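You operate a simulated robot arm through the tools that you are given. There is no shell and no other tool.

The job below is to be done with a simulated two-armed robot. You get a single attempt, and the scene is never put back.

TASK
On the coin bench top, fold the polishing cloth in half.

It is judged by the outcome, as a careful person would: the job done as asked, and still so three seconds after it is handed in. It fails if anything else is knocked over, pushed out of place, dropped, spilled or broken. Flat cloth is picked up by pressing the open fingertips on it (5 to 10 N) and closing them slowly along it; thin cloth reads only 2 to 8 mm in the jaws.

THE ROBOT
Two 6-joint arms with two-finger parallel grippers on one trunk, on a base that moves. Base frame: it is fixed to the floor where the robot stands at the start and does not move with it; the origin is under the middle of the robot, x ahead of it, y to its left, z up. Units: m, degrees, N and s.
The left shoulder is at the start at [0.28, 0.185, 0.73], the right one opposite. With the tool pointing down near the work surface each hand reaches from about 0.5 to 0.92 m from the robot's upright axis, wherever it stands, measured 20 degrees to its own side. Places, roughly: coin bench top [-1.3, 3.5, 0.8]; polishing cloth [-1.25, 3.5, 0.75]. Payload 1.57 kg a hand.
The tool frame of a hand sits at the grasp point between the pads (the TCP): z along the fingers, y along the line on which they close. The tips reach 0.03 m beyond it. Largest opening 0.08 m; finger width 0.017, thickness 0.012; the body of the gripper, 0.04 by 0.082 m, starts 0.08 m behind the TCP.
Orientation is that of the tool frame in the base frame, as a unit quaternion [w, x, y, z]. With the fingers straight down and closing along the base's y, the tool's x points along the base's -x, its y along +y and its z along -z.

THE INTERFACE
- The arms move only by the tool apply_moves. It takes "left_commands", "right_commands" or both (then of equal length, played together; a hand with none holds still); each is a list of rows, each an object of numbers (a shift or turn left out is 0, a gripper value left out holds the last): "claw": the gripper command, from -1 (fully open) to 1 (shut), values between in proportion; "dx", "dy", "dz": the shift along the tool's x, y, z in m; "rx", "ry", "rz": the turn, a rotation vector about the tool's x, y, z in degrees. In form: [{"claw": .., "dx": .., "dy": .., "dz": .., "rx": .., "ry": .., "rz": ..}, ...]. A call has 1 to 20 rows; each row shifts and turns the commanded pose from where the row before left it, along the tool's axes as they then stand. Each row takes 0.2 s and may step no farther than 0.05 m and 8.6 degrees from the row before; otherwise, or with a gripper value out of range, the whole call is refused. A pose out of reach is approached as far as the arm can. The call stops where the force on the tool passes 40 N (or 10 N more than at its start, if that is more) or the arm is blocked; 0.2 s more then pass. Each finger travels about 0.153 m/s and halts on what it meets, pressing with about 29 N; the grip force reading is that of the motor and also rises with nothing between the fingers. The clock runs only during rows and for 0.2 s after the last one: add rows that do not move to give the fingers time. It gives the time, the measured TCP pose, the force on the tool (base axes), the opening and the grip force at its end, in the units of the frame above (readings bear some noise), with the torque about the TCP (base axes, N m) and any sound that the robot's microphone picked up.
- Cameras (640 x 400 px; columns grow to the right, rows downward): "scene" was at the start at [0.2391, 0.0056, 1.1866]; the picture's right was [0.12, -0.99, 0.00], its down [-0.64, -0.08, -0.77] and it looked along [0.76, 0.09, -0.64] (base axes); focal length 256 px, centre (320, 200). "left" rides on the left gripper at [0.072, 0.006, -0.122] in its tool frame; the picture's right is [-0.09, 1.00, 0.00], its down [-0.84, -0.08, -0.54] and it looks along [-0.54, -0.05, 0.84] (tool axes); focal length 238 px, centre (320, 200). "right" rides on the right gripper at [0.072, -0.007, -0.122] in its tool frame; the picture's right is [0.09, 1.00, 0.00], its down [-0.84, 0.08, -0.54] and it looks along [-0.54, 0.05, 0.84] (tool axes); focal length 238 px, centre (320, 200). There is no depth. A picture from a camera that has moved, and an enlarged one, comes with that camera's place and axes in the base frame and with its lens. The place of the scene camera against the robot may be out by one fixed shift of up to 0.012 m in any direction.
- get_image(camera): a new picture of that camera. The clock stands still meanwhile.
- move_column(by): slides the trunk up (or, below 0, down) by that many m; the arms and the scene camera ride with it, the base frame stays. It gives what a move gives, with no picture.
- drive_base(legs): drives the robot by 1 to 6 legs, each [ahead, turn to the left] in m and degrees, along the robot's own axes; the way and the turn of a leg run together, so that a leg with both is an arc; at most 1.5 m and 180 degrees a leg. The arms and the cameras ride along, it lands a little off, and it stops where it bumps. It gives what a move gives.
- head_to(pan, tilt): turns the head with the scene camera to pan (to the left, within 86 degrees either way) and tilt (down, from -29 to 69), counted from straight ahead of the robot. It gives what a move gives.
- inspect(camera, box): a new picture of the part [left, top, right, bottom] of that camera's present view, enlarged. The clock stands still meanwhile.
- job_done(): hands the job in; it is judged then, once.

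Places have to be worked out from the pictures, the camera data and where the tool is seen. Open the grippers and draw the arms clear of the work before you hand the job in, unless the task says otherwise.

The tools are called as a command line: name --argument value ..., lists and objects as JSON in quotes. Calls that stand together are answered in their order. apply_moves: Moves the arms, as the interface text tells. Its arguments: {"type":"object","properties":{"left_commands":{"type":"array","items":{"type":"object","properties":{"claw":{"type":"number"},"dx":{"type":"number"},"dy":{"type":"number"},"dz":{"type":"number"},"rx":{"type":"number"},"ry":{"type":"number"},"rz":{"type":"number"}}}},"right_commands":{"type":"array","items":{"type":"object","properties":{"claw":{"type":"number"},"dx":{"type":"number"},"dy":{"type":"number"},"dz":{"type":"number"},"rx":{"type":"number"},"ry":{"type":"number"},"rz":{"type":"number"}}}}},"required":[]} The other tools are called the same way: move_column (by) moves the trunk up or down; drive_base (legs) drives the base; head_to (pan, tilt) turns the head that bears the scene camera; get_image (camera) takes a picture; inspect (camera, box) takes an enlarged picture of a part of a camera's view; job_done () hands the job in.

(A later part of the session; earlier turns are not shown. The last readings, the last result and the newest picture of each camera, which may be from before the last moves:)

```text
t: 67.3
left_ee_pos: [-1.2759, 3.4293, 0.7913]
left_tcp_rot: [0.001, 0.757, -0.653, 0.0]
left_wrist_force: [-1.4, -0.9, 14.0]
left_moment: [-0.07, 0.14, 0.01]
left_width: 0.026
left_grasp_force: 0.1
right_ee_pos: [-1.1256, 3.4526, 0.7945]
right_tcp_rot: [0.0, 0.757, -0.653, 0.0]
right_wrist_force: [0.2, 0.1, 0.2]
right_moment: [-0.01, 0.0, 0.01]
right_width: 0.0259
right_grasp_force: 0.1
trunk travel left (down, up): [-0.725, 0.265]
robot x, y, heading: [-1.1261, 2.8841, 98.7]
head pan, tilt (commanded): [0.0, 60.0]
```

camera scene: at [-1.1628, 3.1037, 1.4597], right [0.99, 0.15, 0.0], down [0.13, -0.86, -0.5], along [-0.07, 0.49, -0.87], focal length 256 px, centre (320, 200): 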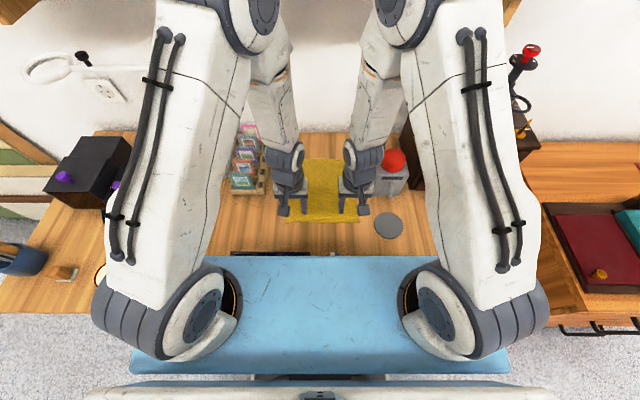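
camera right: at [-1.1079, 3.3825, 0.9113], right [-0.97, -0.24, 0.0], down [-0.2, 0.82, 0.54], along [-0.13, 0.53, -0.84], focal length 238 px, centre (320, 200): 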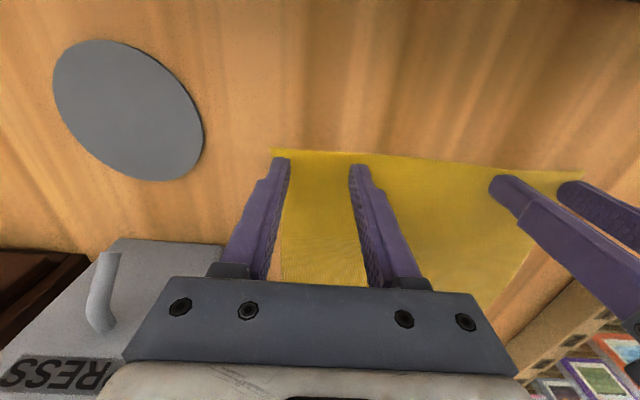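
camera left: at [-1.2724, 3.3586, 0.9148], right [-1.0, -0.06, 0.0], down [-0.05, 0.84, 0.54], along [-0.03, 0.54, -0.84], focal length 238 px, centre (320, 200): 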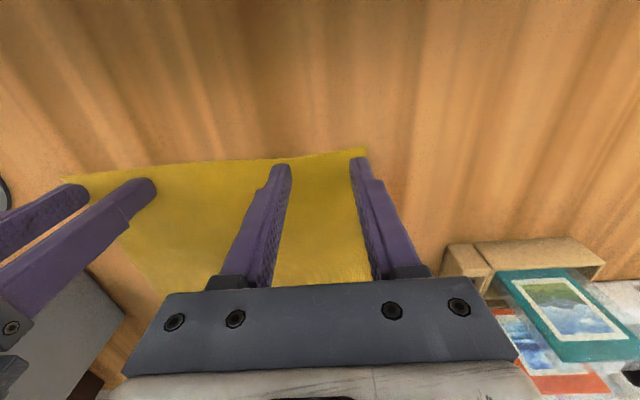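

Left presses with 14 N; I ease it 0.4 mm and close it slowly while shifting the hand so the inner finger stays in place and the outer one gathers the corner inward.

apply_moves --left_commands '[{"dz": -0.0004}, {"claw": 0.4, "dy": -0.001}, {"claw": 0.45, "dy": -0.001}, {"claw": 0.5, "dy": -0.001}, {"claw": 0.55, "dy": -0.001}, {"claw": 0.6, "dy": -0.001}, {"claw": 0.65, "dy": -0.001}, {"claw": 0.7, "dy": -0.001}, {"claw": 0.75, "dy": -0.001}]'

get_image --camera "left"

```text
t: 69.3
left_ee_pos: [-1.2686, 3.4291, 0.7905]
left_tcp_rot: [0.001, 0.757, -0.653, 0.002]
left_wrist_force: [-3.0, -0.8, 9.5]
left_moment: [0.01, 0.09, -0.01]
left_width: 0.0107
left_grasp_force: 0.0
right_ee_pos: [-1.125, 3.4531, 0.7943]
right_tcp_rot: [0.0, 0.758, -0.653, 0.0]
right_wrist_force: [0.3, 0.1, 0.0]
right_moment: [-0.01, -0.01, -0.05]
right_width: 0.0258
right_grasp_force: 0.0
trunk travel left (down, up): [-0.725, 0.265]
robot x, y, heading: [-1.1258, 2.8849, 98.6]
head pan, tilt (commanded): [0.0, 60.0]
```

```text
taken
camera left: at [-1.2648, 3.36, 0.9135], right [-1.0, -0.06, 0.0], down [-0.05, 0.84, 0.54], along [-0.03, 0.54, -0.84], focal length 238 px, centre (320, 200)
```

left: 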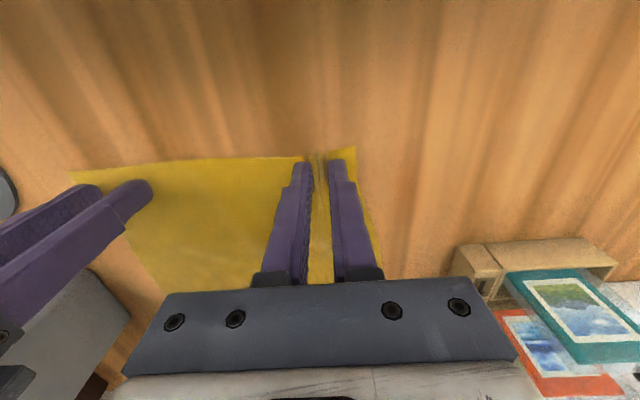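

The cloth is gathering into a ridge between the left fingers, with about 9.5 N pressing. I continue closing slowly.

apply_moves --left_commands '[{"claw": 0.8, "dy": -0.001}, {"claw": 0.85, "dy": -0.001}, {"claw": 0.9, "dy": -0.001}, {"claw": 0.95, "dy": -0.0005}, {"claw": 1.0}, {"claw": 1.0}, {}]'

inspect --camera "left" --box '[200, 100, 440, 250]'

```text
t: 70.9
left_ee_pos: [-1.2658, 3.43, 0.7904]
left_tcp_rot: [0.001, 0.757, -0.653, 0.002]
left_wrist_force: [-0.7, -0.6, 9.5]
left_moment: [-0.01, 0.06, 0.03]
left_width: 0.0018
left_grasp_force: 23.9
right_ee_pos: [-1.1246, 3.4526, 0.7943]
right_tcp_rot: [0.0, 0.758, -0.653, 0.0]
right_wrist_force: [0.7, 0.1, -0.6]
right_moment: [-0.02, -0.02, -0.01]
right_width: 0.026
right_grasp_force: 0.0
trunk travel left (down, up): [-0.725, 0.265]
robot x, y, heading: [-1.1187, 2.8841, 98.7]
head pan, tilt (commanded): [0.0, 60.0]
```

```text
2.67 times, centred on (320, 175) of left
camera zoom: at [-1.2614, 3.3604, 0.9135], right [-1.0, -0.06, 0.0], down [-0.05, 0.84, 0.54], along [-0.03, 0.54, -0.84], focal length 636 px, centre (320, 267)
```

zoom: 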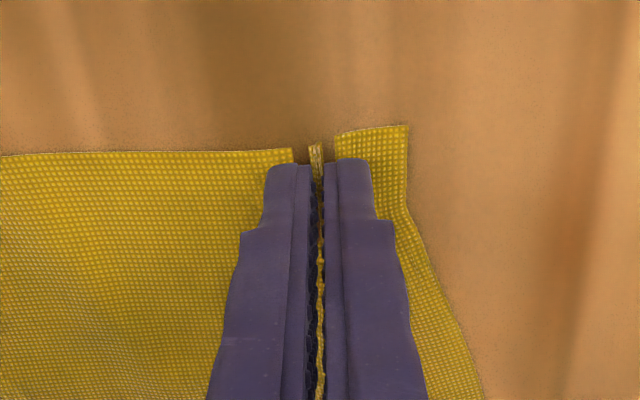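

The left jaws hold a ridge of cloth (about 2 mm, 24 N). Now the right hand: press to about 8 N.

apply_moves --right_commands '[{"dz": 0.001}, {"dz": 0.0011}, {}]'

```text
t: 71.7
left_ee_pos: [-1.2645, 3.4303, 0.7924]
left_tcp_rot: [0.001, 0.757, -0.653, 0.002]
left_wrist_force: [-0.2, -0.7, 7.6]
left_moment: [-0.04, 0.06, 0.0]
left_width: 0.0019
left_grasp_force: 23.0
right_ee_pos: [-1.1247, 3.4532, 0.7914]
right_tcp_rot: [0.0, 0.758, -0.652, 0.0]
right_wrist_force: [-0.1, -0.3, 1.5]
right_moment: [-0.01, -0.01, -0.01]
right_width: 0.026
right_grasp_force: 0.0
trunk travel left (down, up): [-0.725, 0.265]
robot x, y, heading: [-1.1254, 2.8897, 98.3]
head pan, tilt (commanded): [0.0, 60.0]
```

Right only touches with 1.5 N; I press half a millimetre more.

apply_moves --right_commands '[{"dz": 0.0006}, {}]'

```text
t: 72.3
left_ee_pos: [-1.2646, 3.4298, 0.7911]
left_tcp_rot: [0.001, 0.758, -0.652, 0.002]
left_wrist_force: [-0.8, -0.2, 1.7]
left_moment: [-0.01, -0.01, 0.02]
left_width: 0.0017
left_grasp_force: 23.2
right_ee_pos: [-1.1245, 3.4512, 0.7915]
right_tcp_rot: [0.0, 0.758, -0.653, 0.0]
right_wrist_force: [-0.2, -2.4, 14.1]
right_moment: [-0.13, -0.05, -0.03]
right_width: 0.0261
right_grasp_force: 0.1
trunk travel left (down, up): [-0.725, 0.265]
robot x, y, heading: [-1.124, 2.8837, 98.8]
head pan, tilt (commanded): [0.0, 60.0]
```

Right now presses 14 N; I ease it 0.3 mm and close it slowly the same way, shifting inward so the inner finger stays put.

apply_moves --right_commands '[{"dz": -0.0003}, {"claw": 0.4, "dy": 0.001}, {"claw": 0.45, "dy": 0.001}, {"claw": 0.5, "dy": 0.001}, {"claw": 0.55, "dy": 0.001}, {"claw": 0.6, "dy": 0.001}, {"claw": 0.65, "dy": 0.001}, {"claw": 0.7, "dy": 0.001}, {"claw": 0.75, "dy": 0.001}, {"claw": 0.8, "dy": 0.001}, {"claw": 0.85, "dy": 0.001}, {"claw": 0.9, "dy": 0.001}, {"claw": 0.95, "dy": 0.0005}, {"claw": 1.0}, {"claw": 1.0}, {}]'

inspect --camera "right" --box '[200, 100, 440, 250]'

get_image --camera "left"

```text
t: 75.7
left_ee_pos: [-1.2643, 3.4312, 0.7913]
left_tcp_rot: [0.001, 0.757, -0.653, 0.001]
left_wrist_force: [-0.4, 0.2, 1.3]
left_moment: [0.0, 0.02, 0.02]
left_width: 0.0018
left_grasp_force: 23.6
right_ee_pos: [-1.135, 3.451, 0.7909]
right_tcp_rot: [0.001, 0.758, -0.653, 0.0]
right_wrist_force: [4.0, 0.4, 16.9]
right_moment: [-0.08, -0.18, -0.02]
right_width: 0.0017
right_grasp_force: 23.7
trunk travel left (down, up): [-0.725, 0.265]
robot x, y, heading: [-1.125, 2.8842, 98.6]
head pan, tilt (commanded): [0.0, 60.0]
```

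```text
2.67 times, centred on (320, 175) of right
camera zoom: at [-1.1186, 3.3811, 0.9115], right [-0.97, -0.24, 0.0], down [-0.2, 0.82, 0.54], along [-0.13, 0.53, -0.84], focal length 636 px, centre (320, 267)
```

zoom: 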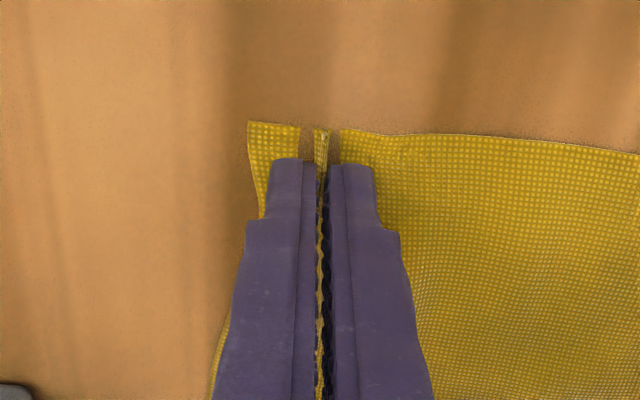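

```text
taken
camera left: at [-1.2612, 3.3603, 0.9137], right [-1.0, -0.06, 0.0], down [-0.05, 0.84, 0.54], along [-0.03, 0.54, -0.84], focal length 238 px, centre (320, 200)
```

left: 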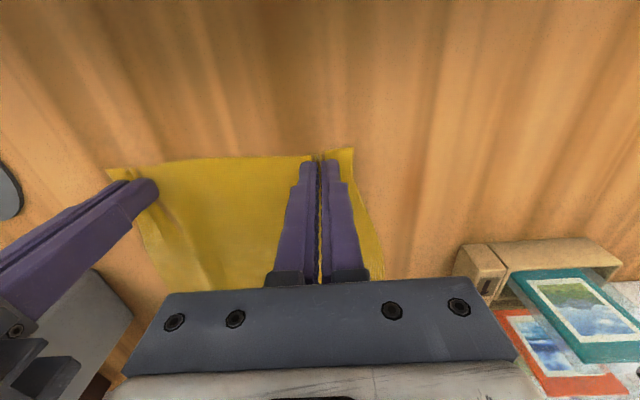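

Both hands hold a ridge at the front corners (1.7–1.8 mm, about 24 N each). I lift both slowly 30 mm and check that the cloth comes along.

apply_moves --left_commands '[{"dz": -0.005}, {"dz": -0.005}, {"dz": -0.005}, {"dz": -0.005}, {"dz": -0.005}, {"dz": -0.005}, {}]' --right_commands '[{"dz": -0.005}, {"dz": -0.005}, {"dz": -0.005}, {"dz": -0.005}, {"dz": -0.005}, {"dz": -0.005}, {}]'

get_image --camera "left"

get_image --camera "right"

get_image --camera "scene"

```text
t: 77.3
left_ee_pos: [-1.2659, 3.4288, 0.8204]
left_tcp_rot: [0.001, 0.758, -0.653, 0.002]
left_wrist_force: [-0.5, 0.7, -0.2]
left_moment: [-0.01, -0.01, -0.01]
left_width: 0.0016
left_grasp_force: 23.1
right_ee_pos: [-1.1347, 3.452, 0.8211]
right_tcp_rot: [0.001, 0.757, -0.653, 0.0]
right_wrist_force: [-0.3, -0.2, 0.4]
right_moment: [0.0, -0.01, 0.0]
right_width: 0.0019
right_grasp_force: 23.4
trunk travel left (down, up): [-0.725, 0.265]
robot x, y, heading: [-1.1222, 2.8846, 99.1]
head pan, tilt (commanded): [0.0, 60.0]
```

```text
taken
camera left: at [-1.2612, 3.3607, 0.9435], right [-1.0, -0.06, 0.0], down [-0.05, 0.84, 0.54], along [-0.03, 0.54, -0.84], focal length 238 px, centre (320, 200)
```

left: 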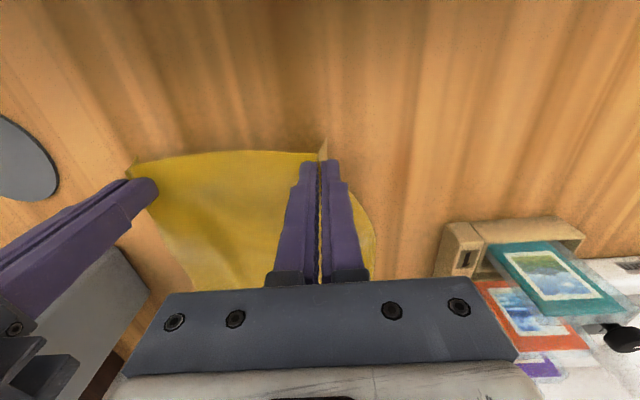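

```text
taken
camera right: at [-1.1181, 3.3812, 0.9408], right [-0.97, -0.24, 0.0], down [-0.2, 0.82, 0.54], along [-0.13, 0.53, -0.84], focal length 238 px, centre (320, 200)
```

right: 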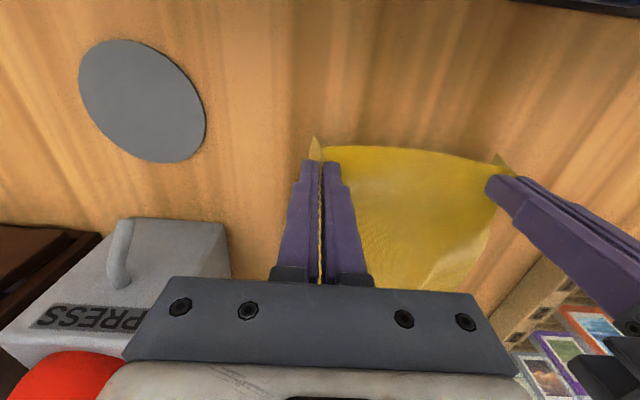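

```text
taken
camera scene: at [-1.1628, 3.1035, 1.4597], right [0.99, 0.15, 0.0], down [0.13, -0.86, -0.5], along [-0.07, 0.49, -0.87], focal length 256 px, centre (320, 200)
```

scene: 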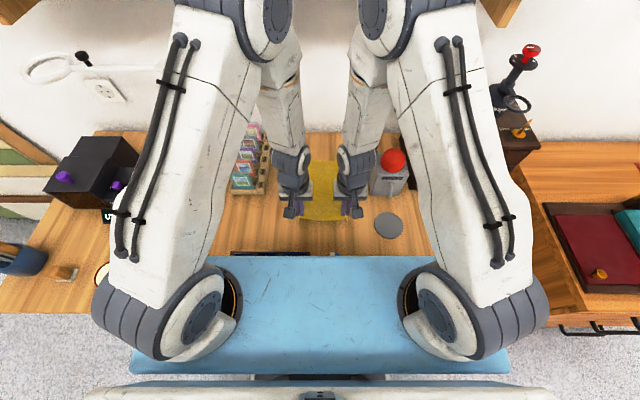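

Both front corners came up with the cloth. I check where the back edge lies now before carrying over.

inspect --camera "scene" --box '[240, 130, 400, 230]'

```text
4.00 times, centred on (320, 180) of scene
camera zoom: at [-1.1628, 3.1035, 1.4597], right [0.99, 0.15, 0.0], down [0.13, -0.86, -0.5], along [-0.07, 0.49, -0.87], focal length 1026 px, centre (320, 280)
```

zoom: 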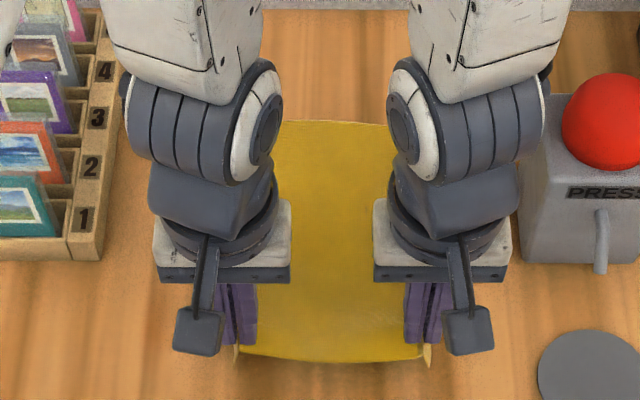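

The back edge has stayed at about 0.788 forward, so nothing slid. I now carry the front edge up and over in a slow half-circle around the middle line (about 0.67 forward), first to the top.

apply_moves --left_commands '[{"dx": -0.0072, "dz": -0.0105}, {"dx": -0.0072, "dz": -0.0105}, {"dx": -0.0085, "dz": -0.0104}, {"dx": -0.0085, "dz": -0.0104}, {"dx": -0.0111, "dz": -0.008}, {"dx": -0.0111, "dz": -0.008}, {"dx": -0.0129, "dz": -0.005, "dy": 0.0008}, {"dx": -0.0129, "dz": -0.005}, {"dx": -0.0138, "dz": -0.0017, "dy": 0.0008}, {"dx": -0.0138, "dz": -0.0017}, {}]' --right_commands '[{"dx": -0.0072, "dz": -0.0105}, {"dx": -0.0072, "dz": -0.0105}, {"dx": -0.0085, "dz": -0.0104}, {"dx": -0.0085, "dz": -0.0104}, {"dx": -0.0111, "dz": -0.008}, {"dx": -0.0111, "dz": -0.008}, {"dx": -0.0129, "dz": -0.005, "dy": 0.0008}, {"dx": -0.0129, "dz": -0.005}, {"dx": -0.0138, "dz": -0.0017, "dy": 0.0008}, {"dx": -0.0138, "dz": -0.0017}, {}]'

get_image --camera "left"

get_image --camera "scene"

inspect --camera "scene" --box '[240, 130, 400, 230]'

```text
t: 79.7
left_ee_pos: [-1.2835, 3.5355, 0.8912]
left_tcp_rot: [0.001, 0.757, -0.653, 0.001]
left_wrist_force: [0.1, -0.5, 0.0]
left_moment: [0.02, 0.01, -0.02]
left_width: 0.0017
left_grasp_force: 23.7
right_ee_pos: [-1.1526, 3.5591, 0.8913]
right_tcp_rot: [0.001, 0.757, -0.653, 0.0]
right_wrist_force: [0.2, 0.6, -0.7]
right_moment: [-0.02, 0.01, 0.02]
right_width: 0.0018
right_grasp_force: 23.9
trunk travel left (down, up): [-0.725, 0.265]
robot x, y, heading: [-1.1261, 2.8857, 98.6]
head pan, tilt (commanded): [0.0, 60.0]
```

```text
taken
camera left: at [-1.2792, 3.467, 1.0137], right [-1.0, -0.06, 0.0], down [-0.05, 0.84, 0.54], along [-0.03, 0.54, -0.84], focal length 238 px, centre (320, 200)
```

left: 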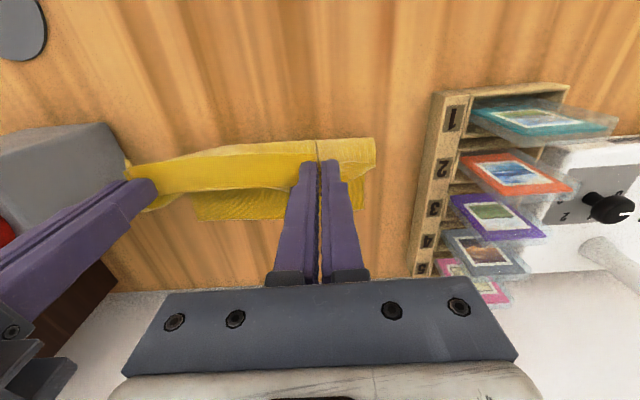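

```text
taken
camera scene: at [-1.1628, 3.1036, 1.4597], right [0.99, 0.15, 0.0], down [0.13, -0.86, -0.5], along [-0.07, 0.49, -0.87], focal length 256 px, centre (320, 200)
```

scene: 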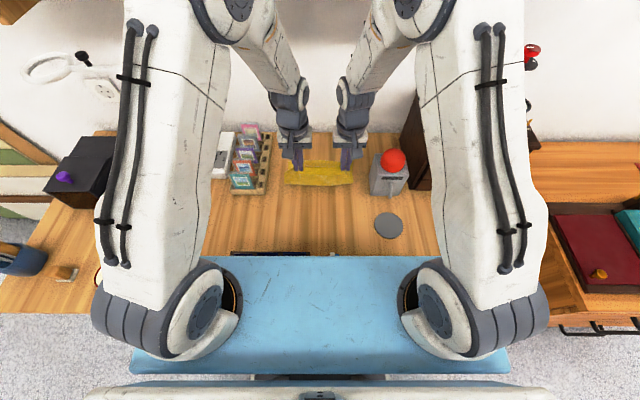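

```text
4.00 times, centred on (320, 180) of scene
camera zoom: at [-1.1628, 3.1036, 1.4597], right [0.99, 0.15, 0.0], down [0.13, -0.86, -0.5], along [-0.07, 0.49, -0.87], focal length 1026 px, centre (320, 280)
```

zoom: 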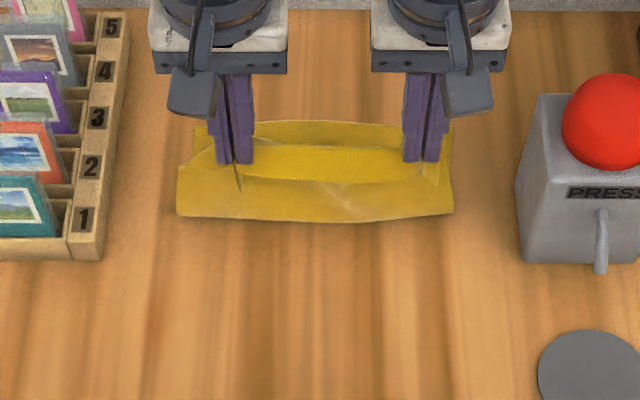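

The cloth hangs in a clean loop with the back edge unmoved. I continue over and down to about 50 mm above the resting height.

apply_moves --left_commands '[{"dx": -0.0138, "dz": 0.0017, "dy": 0.0008}, {"dx": -0.0138, "dz": 0.0017}, {"dx": -0.0129, "dz": 0.005}, {"dx": -0.0129, "dz": 0.005}, {"dx": -0.0111, "dz": 0.008}, {"dx": -0.0111, "dz": 0.008}, {"dx": -0.0085, "dz": 0.0104}, {"dx": -0.0085, "dz": 0.0104}, {}]' --right_commands '[{"dx": -0.0138, "dz": 0.0017, "dy": 0.0008}, {"dx": -0.0138, "dz": 0.0017}, {"dx": -0.0129, "dz": 0.005}, {"dx": -0.0129, "dz": 0.005}, {"dx": -0.0111, "dz": 0.008}, {"dx": -0.0111, "dz": 0.008}, {"dx": -0.0085, "dz": 0.0104}, {"dx": -0.0085, "dz": 0.0104}, {}]'

get_image --camera "left"

get_image --camera "scene"

inspect --camera "scene" --box '[240, 110, 400, 210]'

```text
t: 81.7
left_ee_pos: [-1.2977, 3.6287, 0.8421]
left_tcp_rot: [0.001, 0.758, -0.652, 0.001]
left_wrist_force: [0.5, -0.9, 0.0]
left_moment: [-0.01, -0.02, -0.02]
left_width: 0.0017
left_grasp_force: 23.5
right_ee_pos: [-1.1665, 3.6488, 0.8413]
right_tcp_rot: [0.0, 0.758, -0.653, 0.001]
right_wrist_force: [0.8, 0.1, -0.1]
right_moment: [0.02, 0.01, -0.02]
right_width: 0.0018
right_grasp_force: 24.1
trunk travel left (down, up): [-0.725, 0.265]
robot x, y, heading: [-1.1228, 2.8828, 98.4]
head pan, tilt (commanded): [0.0, 60.0]
```

```text
taken
camera left: at [-1.2933, 3.5579, 0.9639], right [-1.0, -0.06, 0.0], down [-0.05, 0.84, 0.54], along [-0.03, 0.54, -0.84], focal length 238 px, centre (320, 200)
```

left: 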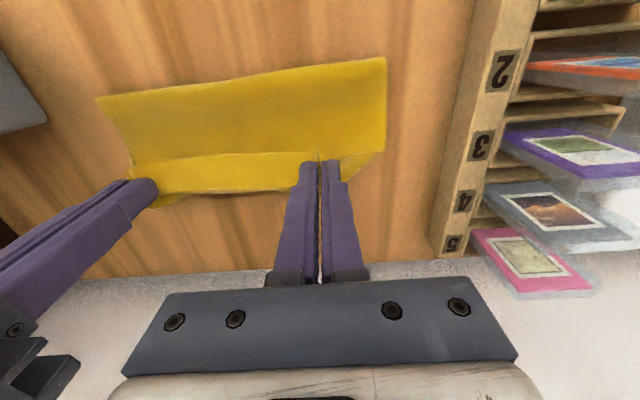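

```text
taken
camera scene: at [-1.1628, 3.1037, 1.4597], right [0.99, 0.15, 0.0], down [0.13, -0.86, -0.5], along [-0.07, 0.49, -0.87], focal length 256 px, centre (320, 200)
```

scene: 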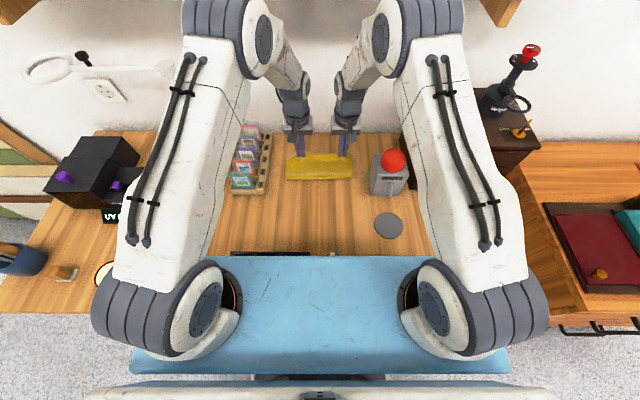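

```text
4.00 times, centred on (320, 160) of scene
camera zoom: at [-1.1628, 3.1037, 1.4597], right [0.99, 0.15, 0.0], down [0.13, -0.86, -0.5], along [-0.07, 0.49, -0.87], focal length 1026 px, centre (320, 360)
```

zoom: 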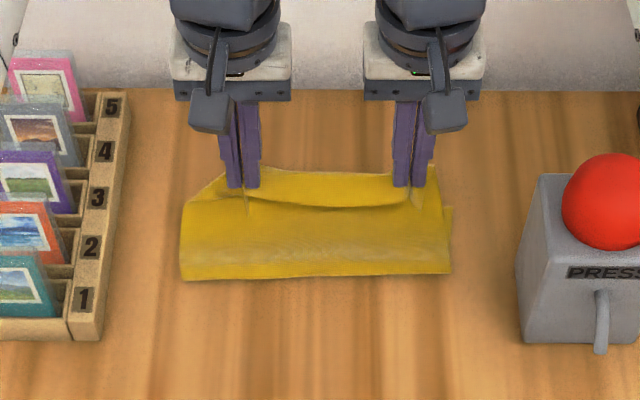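

The crease sits about 0.70 forward, a bit too far back, because the cloth leaves the jaws on the far side and curls under. I bring the hands 16 mm back toward me while lowering to 25 mm so the crease rolls to the middle (about 0.67).

apply_moves --left_commands '[{"dx": 0.006, "dz": 0.003}, {"dx": 0.006, "dz": 0.005}, {"dx": 0.004, "dz": 0.006}, {"dz": 0.006}, {"dz": 0.005}, {}, {}]' --right_commands '[{"dx": 0.006, "dz": 0.003}, {"dx": 0.006, "dz": 0.005}, {"dx": 0.004, "dz": 0.006}, {"dz": 0.006}, {"dz": 0.005}, {}, {}]'

get_image --camera "left"

get_image --camera "right"

inspect --camera "scene" --box '[240, 110, 400, 210]'

```text
t: 83.3
left_ee_pos: [-1.2945, 3.6119, 0.8165]
left_tcp_rot: [0.0, 0.758, -0.653, 0.002]
left_wrist_force: [0.1, -0.8, 0.6]
left_moment: [0.01, -0.04, 0.0]
left_width: 0.002
left_grasp_force: 23.5
right_ee_pos: [-1.1646, 3.6328, 0.8164]
right_tcp_rot: [0.0, 0.758, -0.653, 0.001]
right_wrist_force: [0.0, 0.6, 0.1]
right_moment: [0.01, 0.01, 0.01]
right_width: 0.0016
right_grasp_force: 22.7
trunk travel left (down, up): [-0.725, 0.265]
robot x, y, heading: [-1.1241, 2.8825, 98.8]
head pan, tilt (commanded): [0.0, 60.0]
```

```text
taken
camera left: at [-1.2907, 3.5423, 0.9384], right [-1.0, -0.06, 0.0], down [-0.05, 0.84, 0.54], along [-0.03, 0.54, -0.84], focal length 238 px, centre (320, 200)
```

left: 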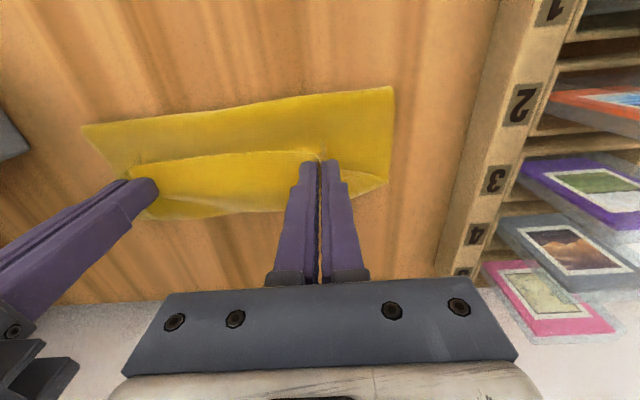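

```text
taken
camera right: at [-1.1485, 3.5624, 0.9369], right [-0.97, -0.24, 0.0], down [-0.2, 0.82, 0.54], along [-0.13, 0.53, -0.84], focal length 238 px, centre (320, 200)
```

right: 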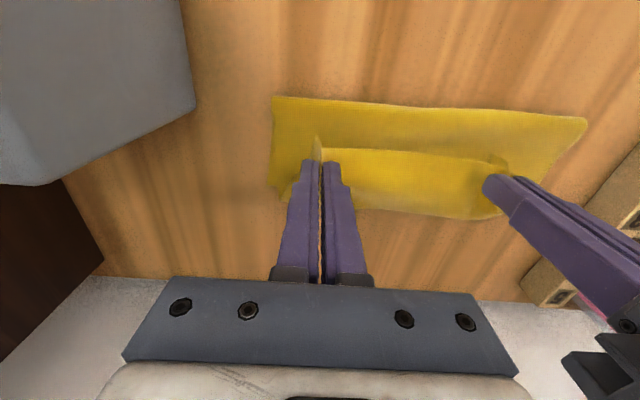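

```text
4.00 times, centred on (320, 160) of scene
camera zoom: at [-1.1628, 3.1035, 1.4597], right [0.99, 0.15, 0.0], down [0.13, -0.86, -0.5], along [-0.07, 0.49, -0.87], focal length 1026 px, centre (320, 360)
```

zoom: 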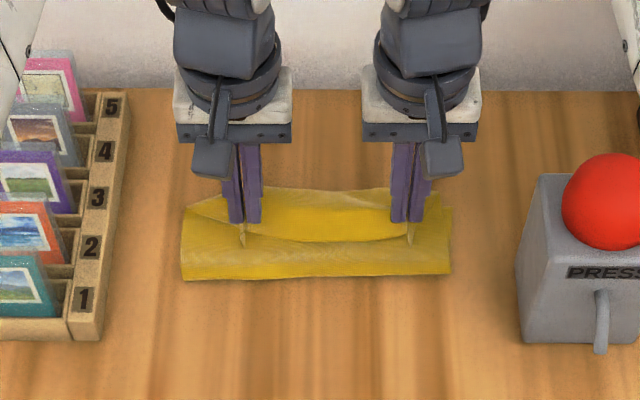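

The wrist view shows the far side hooked into a Z: the held edge points toward me (0.733) and the cloth curls at about 0.787, so releasing now would leave three layers. I carry the edge back the way it came, to lay it flat and regrasp with the jaws closing across the edge instead.

apply_moves --left_commands '[{"dx": -0.005, "dz": -0.009}, {"dx": -0.006, "dz": -0.008}, {"dx": -0.005, "dz": -0.008}, {"dx": 0.0085, "dz": -0.0104}, {"dx": 0.0085, "dz": -0.0104}, {"dx": 0.0111, "dz": -0.008}, {"dx": 0.0111, "dz": -0.008}, {"dx": 0.0129, "dz": -0.005}, {"dx": 0.0129, "dz": -0.005}, {"dx": 0.0138, "dz": -0.0017}, {"dx": 0.0138, "dz": -0.0017, "dy": -0.0008}, {}]' --right_commands '[{"dx": -0.005, "dz": -0.009}, {"dx": -0.006, "dz": -0.008}, {"dx": -0.005, "dz": -0.008}, {"dx": 0.0085, "dz": -0.0104}, {"dx": 0.0085, "dz": -0.0104}, {"dx": 0.0111, "dz": -0.008}, {"dx": 0.0111, "dz": -0.008}, {"dx": 0.0129, "dz": -0.005}, {"dx": 0.0129, "dz": -0.005}, {"dx": 0.0138, "dz": -0.0017}, {"dx": 0.0138, "dz": -0.0017, "dy": -0.0008}, {}]'

apply_moves --left_commands '[{"dx": 0.0138, "dz": 0.0017, "dy": -0.0008}, {"dx": 0.0138, "dz": 0.0017}, {"dx": 0.0129, "dz": 0.005, "dy": -0.0008}, {"dx": 0.0129, "dz": 0.005}, {"dx": 0.0111, "dz": 0.008}, {"dx": 0.0111, "dz": 0.008}, {"dx": 0.0085, "dz": 0.0104}, {"dx": 0.0085, "dz": 0.0104}, {"dx": 0.0072, "dz": 0.0105}, {"dx": 0.0072, "dz": 0.0105}, {"dz": 0.007}, {"dz": 0.007}, {"dz": 0.007}, {"dz": 0.004}, {}]' --right_commands '[{"dx": 0.0138, "dz": 0.0017, "dy": -0.0008}, {"dx": 0.0138, "dz": 0.0017}, {"dx": 0.0129, "dz": 0.005, "dy": -0.0008}, {"dx": 0.0129, "dz": 0.005}, {"dx": 0.0111, "dz": 0.008}, {"dx": 0.0111, "dz": 0.008}, {"dx": 0.0085, "dz": 0.0104}, {"dx": 0.0085, "dz": 0.0104}, {"dx": 0.0072, "dz": 0.0105}, {"dx": 0.0072, "dz": 0.0105}, {"dz": 0.007}, {"dz": 0.007}, {"dz": 0.007}, {"dz": 0.004}, {}]'

inspect --camera "scene" --box '[240, 130, 400, 230]'

get_image --camera "left"

```text
t: 85.9
left_ee_pos: [-1.2827, 3.5361, 0.8913]
left_tcp_rot: [0.001, 0.758, -0.653, 0.001]
left_wrist_force: [-0.2, 0.6, 0.0]
left_moment: [0.03, 0.0, 0.01]
left_width: 0.0021
left_grasp_force: 23.6
right_ee_pos: [-1.1521, 3.5558, 0.8924]
right_tcp_rot: [0.0, 0.758, -0.653, -0.001]
right_wrist_force: [-0.5, 0.7, 0.7]
right_moment: [-0.01, -0.02, -0.01]
right_width: 0.0018
right_grasp_force: 23.4
trunk travel left (down, up): [-0.725, 0.265]
robot x, y, heading: [-1.1226, 2.8836, 98.8]
head pan, tilt (commanded): [0.0, 60.0]
```

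```text
t: 89.1
left_ee_pos: [-1.2654, 3.4305, 0.7967]
left_tcp_rot: [0.001, 0.758, -0.653, 0.001]
left_wrist_force: [-0.2, -0.4, 0.3]
left_moment: [0.01, 0.02, -0.02]
left_width: 0.0017
left_grasp_force: 23.8
right_ee_pos: [-1.1346, 3.4514, 0.795]
right_tcp_rot: [0.001, 0.757, -0.653, 0.0]
right_wrist_force: [0.1, 0.5, -0.2]
right_moment: [0.01, 0.03, -0.05]
right_width: 0.0015
right_grasp_force: 23.5
trunk travel left (down, up): [-0.725, 0.265]
robot x, y, heading: [-1.1192, 2.8829, 98.5]
head pan, tilt (commanded): [0.0, 60.0]
```

```text
4.00 times, centred on (320, 180) of scene
camera zoom: at [-1.1628, 3.1035, 1.4597], right [0.99, 0.15, 0.0], down [0.13, -0.86, -0.5], along [-0.07, 0.49, -0.87], focal length 1026 px, centre (320, 280)
```

zoom: 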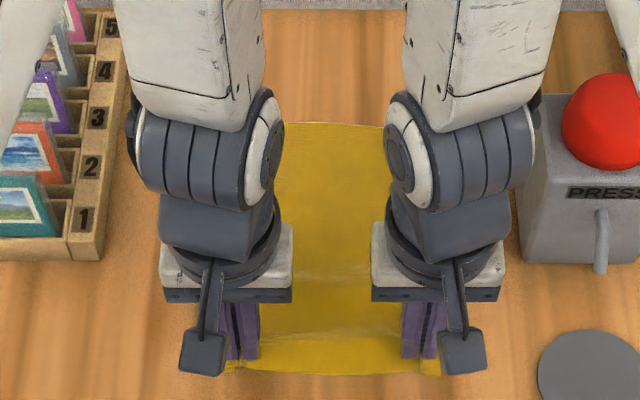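

```text
taken
camera left: at [-1.2608, 3.3606, 0.9185], right [-1.0, -0.06, 0.0], down [-0.05, 0.84, 0.54], along [-0.03, 0.54, -0.84], focal length 238 px, centre (320, 200)
```

left: 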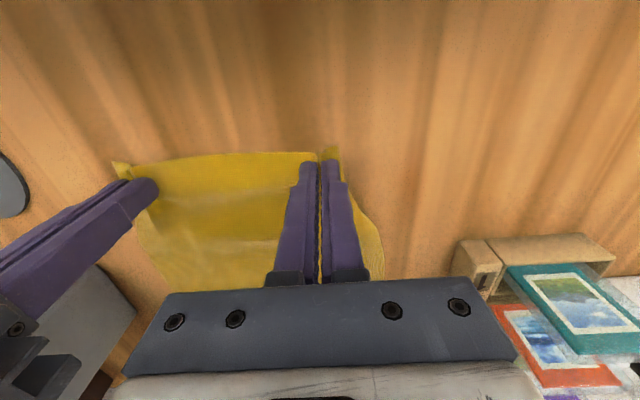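

The cloth lies back in place with its back edge still at about 0.788. I lower to light contact and open slowly so the fingers spread the gathers flat again.

apply_moves --left_commands '[{"dz": 0.002}, {"dz": 0.001}, {}]' --right_commands '[{"dz": 0.002}, {"dz": 0.001}, {}]'

```text
t: 89.9
left_ee_pos: [-1.2657, 3.4312, 0.7917]
left_tcp_rot: [0.002, 0.758, -0.652, 0.001]
left_wrist_force: [0.4, -0.3, 0.0]
left_moment: [-0.04, 0.0, -0.01]
left_width: 0.0016
left_grasp_force: 23.7
right_ee_pos: [-1.1342, 3.4508, 0.7914]
right_tcp_rot: [0.001, 0.758, -0.653, 0.0]
right_wrist_force: [-0.7, -0.1, 0.7]
right_moment: [0.01, 0.03, 0.0]
right_width: 0.0017
right_grasp_force: 23.5
trunk travel left (down, up): [-0.725, 0.265]
robot x, y, heading: [-1.1225, 2.885, 98.6]
head pan, tilt (commanded): [0.0, 60.0]
```

Still no contact force; I lower one millimetre more and then open the fingers slowly to about 26 mm, widening outward so the outer fingers push the corners back.

apply_moves --left_commands '[{"dz": 0.0008}, {"claw": 0.9, "dy": 0.001}, {"claw": 0.8, "dy": 0.002}, {"claw": 0.7, "dy": 0.002}, {"claw": 0.6, "dy": 0.002}, {"claw": 0.5, "dy": 0.002}, {"claw": 0.4, "dy": 0.002}, {"claw": 0.3, "dy": 0.002}, {}]' --right_commands '[{"dz": 0.0008}, {"claw": 0.9, "dy": -0.001}, {"claw": 0.8, "dy": -0.002}, {"claw": 0.7, "dy": -0.002}, {"claw": 0.6, "dy": -0.002}, {"claw": 0.5, "dy": -0.002}, {"claw": 0.4, "dy": -0.002}, {"claw": 0.3, "dy": -0.002}, {}]'

get_image --camera "left"

get_image --camera "right"

```text
t: 91.9
left_ee_pos: [-1.2789, 3.4291, 0.7921]
left_tcp_rot: [0.001, 0.758, -0.653, 0.001]
left_wrist_force: [-0.1, 0.1, 0.8]
left_moment: [-0.02, -0.02, 0.01]
left_width: 0.0277
left_grasp_force: 0.1
right_ee_pos: [-1.1224, 3.4539, 0.7915]
right_tcp_rot: [0.001, 0.757, -0.653, 0.0]
right_wrist_force: [-0.2, -0.7, -0.4]
right_moment: [0.05, 0.0, -0.03]
right_width: 0.0279
right_grasp_force: 0.1
trunk travel left (down, up): [-0.725, 0.265]
robot x, y, heading: [-1.12, 2.8884, 98.6]
head pan, tilt (commanded): [0.0, 60.0]
```

```text
taken
camera left: at [-1.2739, 3.3586, 0.9144], right [-1.0, -0.06, 0.0], down [-0.05, 0.84, 0.54], along [-0.03, 0.54, -0.84], focal length 238 px, centre (320, 200)
```

left: 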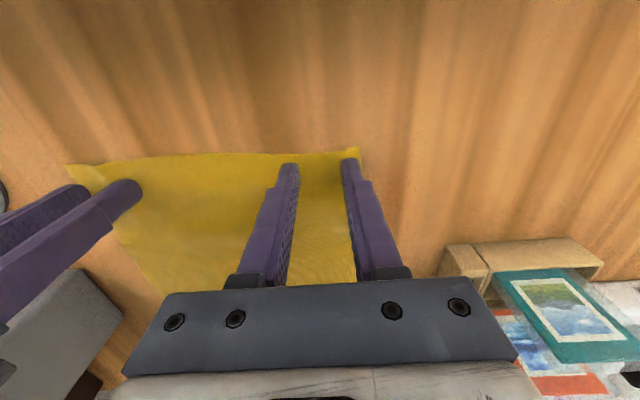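

```text
taken
camera right: at [-1.1057, 3.3832, 0.9123], right [-0.97, -0.24, 0.0], down [-0.2, 0.82, 0.54], along [-0.13, 0.53, -0.84], focal length 238 px, centre (320, 200)
```

right: 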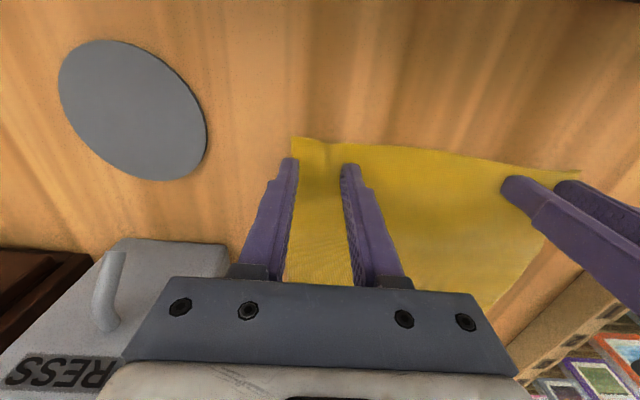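

The gathers spread out well and the cloth lies flat. I lift both hands 70 mm and turn both 90° about the vertical so the jaws will close across the front edge.

apply_moves --left_commands '[{"dz": -0.01}, {"dz": -0.02}, {"dz": -0.02}, {"dz": -0.02, "dy": 0.0125}, {"rz": 8.2}, {"rz": 8.2}, {"rz": 8.2}, {"rz": 8.2}, {"rz": 8.2}, {"rz": 8.2}, {"rz": 8.2}, {"rz": 8.2}, {"rz": 8.2}, {"rz": 8.2}, {"rz": 8.0}, {}]' --right_commands '[{"dz": -0.01}, {"dz": -0.02}, {"dz": -0.02}, {"dz": -0.02, "dy": -0.012}, {"rz": 8.2}, {"rz": 8.2}, {"rz": 8.2}, {"rz": 8.2}, {"rz": 8.2}, {"rz": 8.2}, {"rz": 8.2}, {"rz": 8.2}, {"rz": 8.2}, {"rz": 8.2}, {"rz": 8.0}, {}]'

get_image --camera "left"

get_image --camera "right"

get_image --camera "scene"

```text
t: 95.3
left_ee_pos: [-1.2899, 3.4263, 0.863]
left_tcp_rot: [0.0, -0.073, 0.997, -0.002]
left_wrist_force: [-0.1, -0.2, 0.6]
left_moment: [0.0, 0.01, -0.02]
left_width: 0.028
left_grasp_force: 0.1
right_ee_pos: [-1.1107, 3.4556, 0.8624]
right_tcp_rot: [0.001, -0.072, 0.997, 0.0]
right_wrist_force: [0.3, -0.2, -0.7]
right_moment: [0.02, 0.03, 0.01]
right_width: 0.0279
right_grasp_force: 0.1
trunk travel left (down, up): [-0.725, 0.265]
robot x, y, heading: [-1.1211, 2.886, 98.6]
head pan, tilt (commanded): [0.0, 60.0]
```

```text
taken
camera left: at [-1.3624, 3.4255, 0.9842], right [-0.05, 1.0, 0.0], down [0.84, 0.05, 0.54], along [0.54, 0.03, -0.84], focal length 238 px, centre (320, 200)
```

left: 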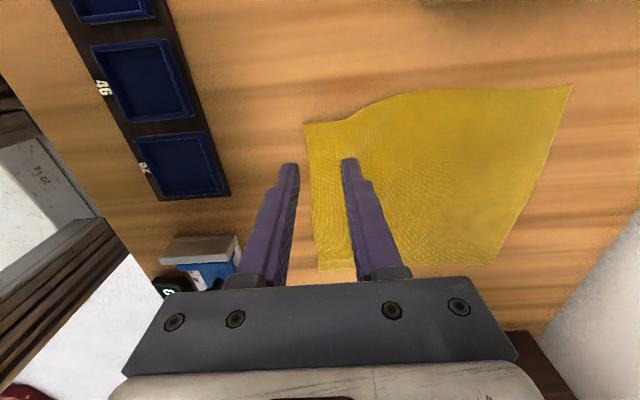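

```text
taken
camera right: at [-1.1811, 3.438, 0.9822], right [-0.24, 0.97, 0.0], down [0.82, 0.2, 0.54], along [0.53, 0.13, -0.84], focal length 238 px, centre (320, 200)
```

right: 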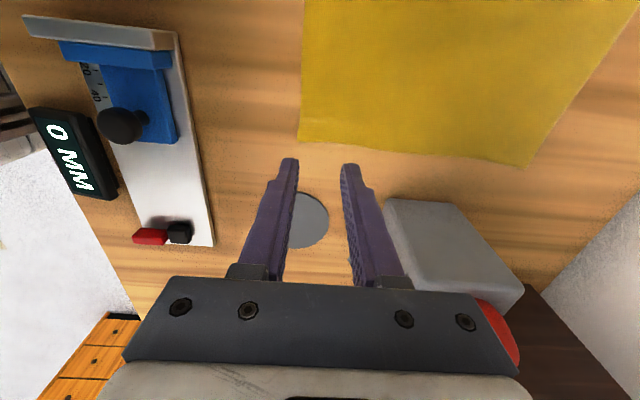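

```text
taken
camera scene: at [-1.1628, 3.1035, 1.4597], right [0.99, 0.15, 0.0], down [0.13, -0.86, -0.5], along [-0.07, 0.49, -0.87], focal length 256 px, centre (320, 200)
```

scene: 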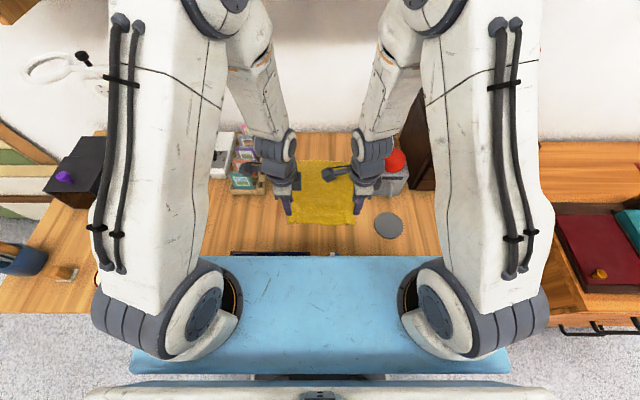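

Hands are now turned (tool y points forward). The cloth's front corners are at about (-1.302, 3.414) and (-1.105, 3.438); I place each hand 20 mm from its corner with the outer finger on the last 8 mm of the edge, opening about 22 mm, and descend to just above the cloth.

apply_moves --left_commands '[{"claw": 0.45, "dx": -0.0072, "dy": 0.0082}, {"dz": 0.02}, {"dz": 0.02}, {"dz": 0.015}, {"dz": 0.01}, {}]' --right_commands '[{"claw": 0.45, "dx": 0.016, "dy": 0.001}, {"dz": 0.02}, {"dz": 0.02}, {"dz": 0.015}, {"dz": 0.01}, {}]'

get_image --camera "left"

get_image --camera "right"

```text
t: 96.7
left_ee_pos: [-1.2843, 3.4365, 0.7969]
left_tcp_rot: [0.0, -0.074, 0.997, -0.002]
left_wrist_force: [0.2, 0.0, 0.5]
left_moment: [0.01, 0.03, -0.02]
left_width: 0.0223
left_grasp_force: 0.1
right_ee_pos: [-1.127, 3.4547, 0.7967]
right_tcp_rot: [0.0, -0.074, 0.997, 0.0]
right_wrist_force: [-0.6, 0.4, -0.3]
right_moment: [-0.02, 0.02, 0.04]
right_width: 0.0219
right_grasp_force: 0.0
trunk travel left (down, up): [-0.725, 0.265]
robot x, y, heading: [-1.1223, 2.8851, 98.5]
head pan, tilt (commanded): [0.0, 60.0]
```

```text
taken
camera left: at [-1.3564, 3.4347, 0.919], right [-0.06, 1.0, 0.0], down [0.84, 0.05, 0.54], along [0.54, 0.03, -0.84], focal length 238 px, centre (320, 200)
```

left: 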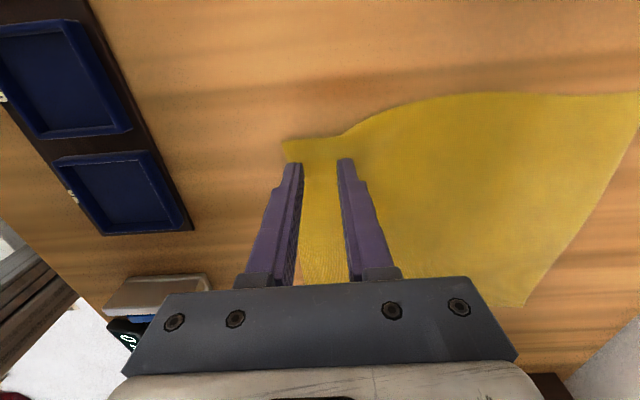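

```text
taken
camera right: at [-1.1974, 3.4369, 0.917], right [-0.24, 0.97, 0.0], down [0.82, 0.2, 0.54], along [0.53, 0.13, -0.84], focal length 238 px, centre (320, 200)
```

right: 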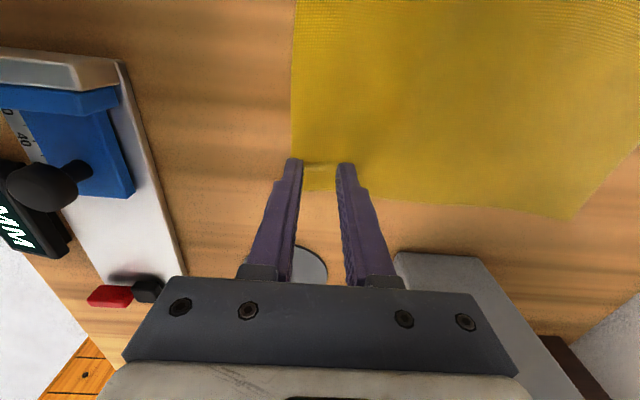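

I enlarge both fingertip areas before pressing.

inspect --camera "left" --box '[240, 110, 400, 210]'

inspect --camera "right" --box '[240, 110, 400, 210]'

```text
4.00 times, centred on (320, 160) of left
camera zoom: at [-1.3564, 3.4347, 0.919], right [-0.06, 1.0, 0.0], down [0.84, 0.05, 0.54], along [0.54, 0.03, -0.84], focal length 953 px, centre (320, 360)
```

zoom: 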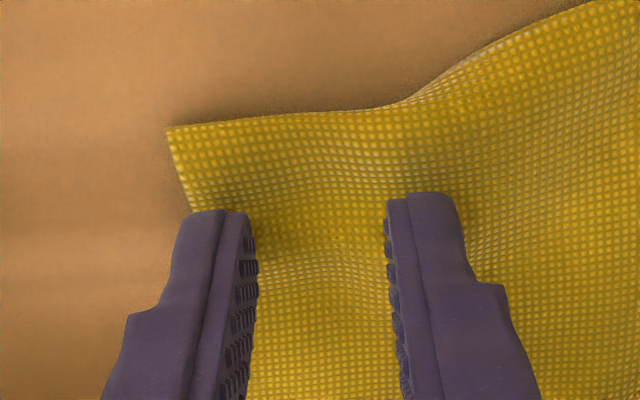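

```text
4.00 times, centred on (320, 160) of right
camera zoom: at [-1.1974, 3.4369, 0.917], right [-0.24, 0.97, 0.0], down [0.82, 0.2, 0.54], along [0.53, 0.13, -0.84], focal length 953 px, centre (320, 360)
```

zoom: 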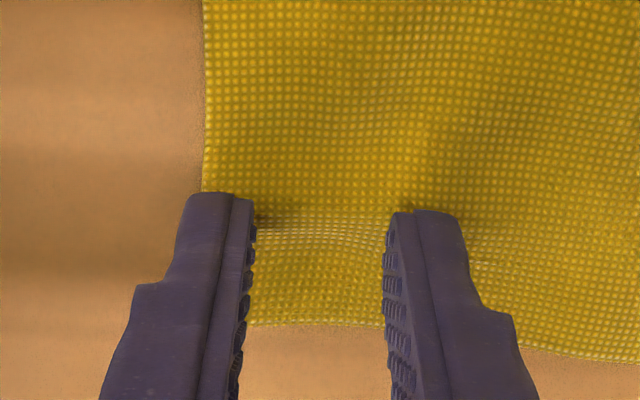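

The outer fingers sit just on the front edge as wanted. I press both hands down gently.

apply_moves --left_commands '[{"dz": 0.003}, {"dz": 0.002}, {}]' --right_commands '[{"dz": 0.002}, {}, {}]'

```text
t: 97.5
left_ee_pos: [-1.2847, 3.4366, 0.7904]
left_tcp_rot: [0.0, -0.074, 0.997, -0.001]
left_wrist_force: [0.8, -0.4, 0.4]
left_moment: [-0.03, -0.02, 0.01]
left_width: 0.0222
left_grasp_force: 0.0
right_ee_pos: [-1.1275, 3.4543, 0.7945]
right_tcp_rot: [0.0, -0.074, 0.997, -0.001]
right_wrist_force: [-0.2, 0.9, -0.1]
right_moment: [0.0, -0.01, 0.0]
right_width: 0.0221
right_grasp_force: 0.0
trunk travel left (down, up): [-0.725, 0.265]
robot x, y, heading: [-1.1264, 2.8838, 98.6]
head pan, tilt (commanded): [0.0, 60.0]
```

No contact yet on the left; I lower it by 0.7 mm.

apply_moves --left_commands '[{"dz": 0.0007}, {}]'

```text
t: 98.1
left_ee_pos: [-1.2848, 3.4362, 0.7916]
left_tcp_rot: [0.0, -0.073, 0.997, -0.002]
left_wrist_force: [-0.2, -0.1, 1.2]
left_moment: [-0.04, -0.03, 0.02]
left_width: 0.022
left_grasp_force: 0.0
right_ee_pos: [-1.1263, 3.4544, 0.7947]
right_tcp_rot: [-0.001, -0.075, 0.997, 0.0]
right_wrist_force: [0.6, -0.6, -0.1]
right_moment: [0.01, -0.02, 0.0]
right_width: 0.0219
right_grasp_force: 0.0
trunk travel left (down, up): [-0.725, 0.265]
robot x, y, heading: [-1.126, 2.8833, 98.8]
head pan, tilt (commanded): [0.0, 60.0]
```

First touch on the left (1.2 N); half a millimetre more.

apply_moves --left_commands '[{"dz": 0.0006}, {}]'

```text
t: 98.7
left_ee_pos: [-1.2853, 3.4363, 0.7913]
left_tcp_rot: [0.0, -0.074, 0.997, -0.001]
left_wrist_force: [2.0, -0.6, 13.1]
left_moment: [-0.1, -0.03, -0.01]
left_width: 0.0221
left_grasp_force: 0.1
right_ee_pos: [-1.127, 3.4542, 0.7952]
right_tcp_rot: [-0.001, -0.074, 0.997, 0.0]
right_wrist_force: [0.3, -0.6, -0.8]
right_moment: [0.02, -0.02, 0.02]
right_width: 0.022
right_grasp_force: 0.1
trunk travel left (down, up): [-0.725, 0.265]
robot x, y, heading: [-1.1234, 2.8822, 98.9]
head pan, tilt (commanded): [0.0, 60.0]
```

Left presses 13 N; I ease 0.2 mm and close slowly, the hand moving forward so the inner finger stays and the outer finger gathers the edge.

apply_moves --left_commands '[{"dz": -0.0002}, {"claw": 0.5, "dy": 0.001}, {"claw": 0.55, "dy": 0.001}, {"claw": 0.6, "dy": 0.001}, {"claw": 0.65, "dy": 0.001}, {"claw": 0.7, "dy": 0.001}, {"claw": 0.75, "dy": 0.001}]'

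inspect --camera "left" --box '[240, 110, 400, 210]'

```text
t: 100.3
left_ee_pos: [-1.2859, 3.4406, 0.7909]
left_tcp_rot: [-0.001, -0.074, 0.997, -0.001]
left_wrist_force: [1.3, -1.8, 10.9]
left_moment: [-0.11, -0.11, 0.05]
left_width: 0.0108
left_grasp_force: 1.0
right_ee_pos: [-1.1266, 3.4532, 0.7953]
right_tcp_rot: [0.001, -0.074, 0.997, 0.0]
right_wrist_force: [0.6, 0.6, -0.7]
right_moment: [-0.03, 0.02, -0.02]
right_width: 0.0219
right_grasp_force: 0.1
trunk travel left (down, up): [-0.725, 0.265]
robot x, y, heading: [-1.1225, 2.8832, 98.7]
head pan, tilt (commanded): [0.0, 60.0]
```

```text
4.00 times, centred on (320, 160) of left
camera zoom: at [-1.3574, 3.4396, 0.9134], right [-0.06, 1.0, 0.0], down [0.84, 0.05, 0.54], along [0.54, 0.03, -0.84], focal length 953 px, centre (320, 360)
```

zoom: 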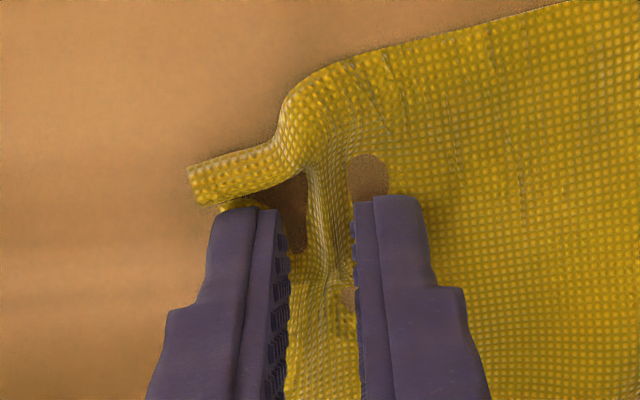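

A ridge along the edge is rising between the left fingers. I finish closing.

apply_moves --left_commands '[{"claw": 0.8, "dy": 0.001}, {"claw": 0.85, "dy": 0.001}, {"claw": 0.9, "dy": 0.001}, {"claw": 0.95, "dy": 0.0005}, {"claw": 1.0}, {"claw": 1.0}, {}]'

inspect --camera "left" --box '[240, 110, 400, 210]'

```text
t: 101.9
left_ee_pos: [-1.2868, 3.4454, 0.7917]
left_tcp_rot: [0.0, -0.073, 0.997, -0.002]
left_wrist_force: [-0.1, -1.9, 6.2]
left_moment: [-0.01, -0.02, 0.01]
left_width: 0.0017
left_grasp_force: 23.3
right_ee_pos: [-1.1273, 3.4537, 0.7955]
right_tcp_rot: [-0.001, -0.074, 0.997, 0.0]
right_wrist_force: [-0.3, -0.1, -0.1]
right_moment: [-0.01, 0.02, -0.01]
right_width: 0.022
right_grasp_force: 0.1
trunk travel left (down, up): [-0.725, 0.265]
robot x, y, heading: [-1.124, 2.8824, 98.7]
head pan, tilt (commanded): [0.0, 60.0]
```

```text
4.00 times, centred on (320, 160) of left
camera zoom: at [-1.3581, 3.4437, 0.9133], right [-0.06, 1.0, 0.0], down [0.84, 0.05, 0.54], along [0.54, 0.03, -0.84], focal length 953 px, centre (320, 360)
```

zoom: 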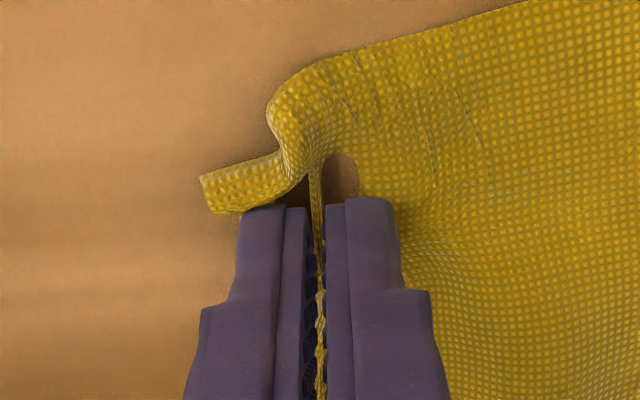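

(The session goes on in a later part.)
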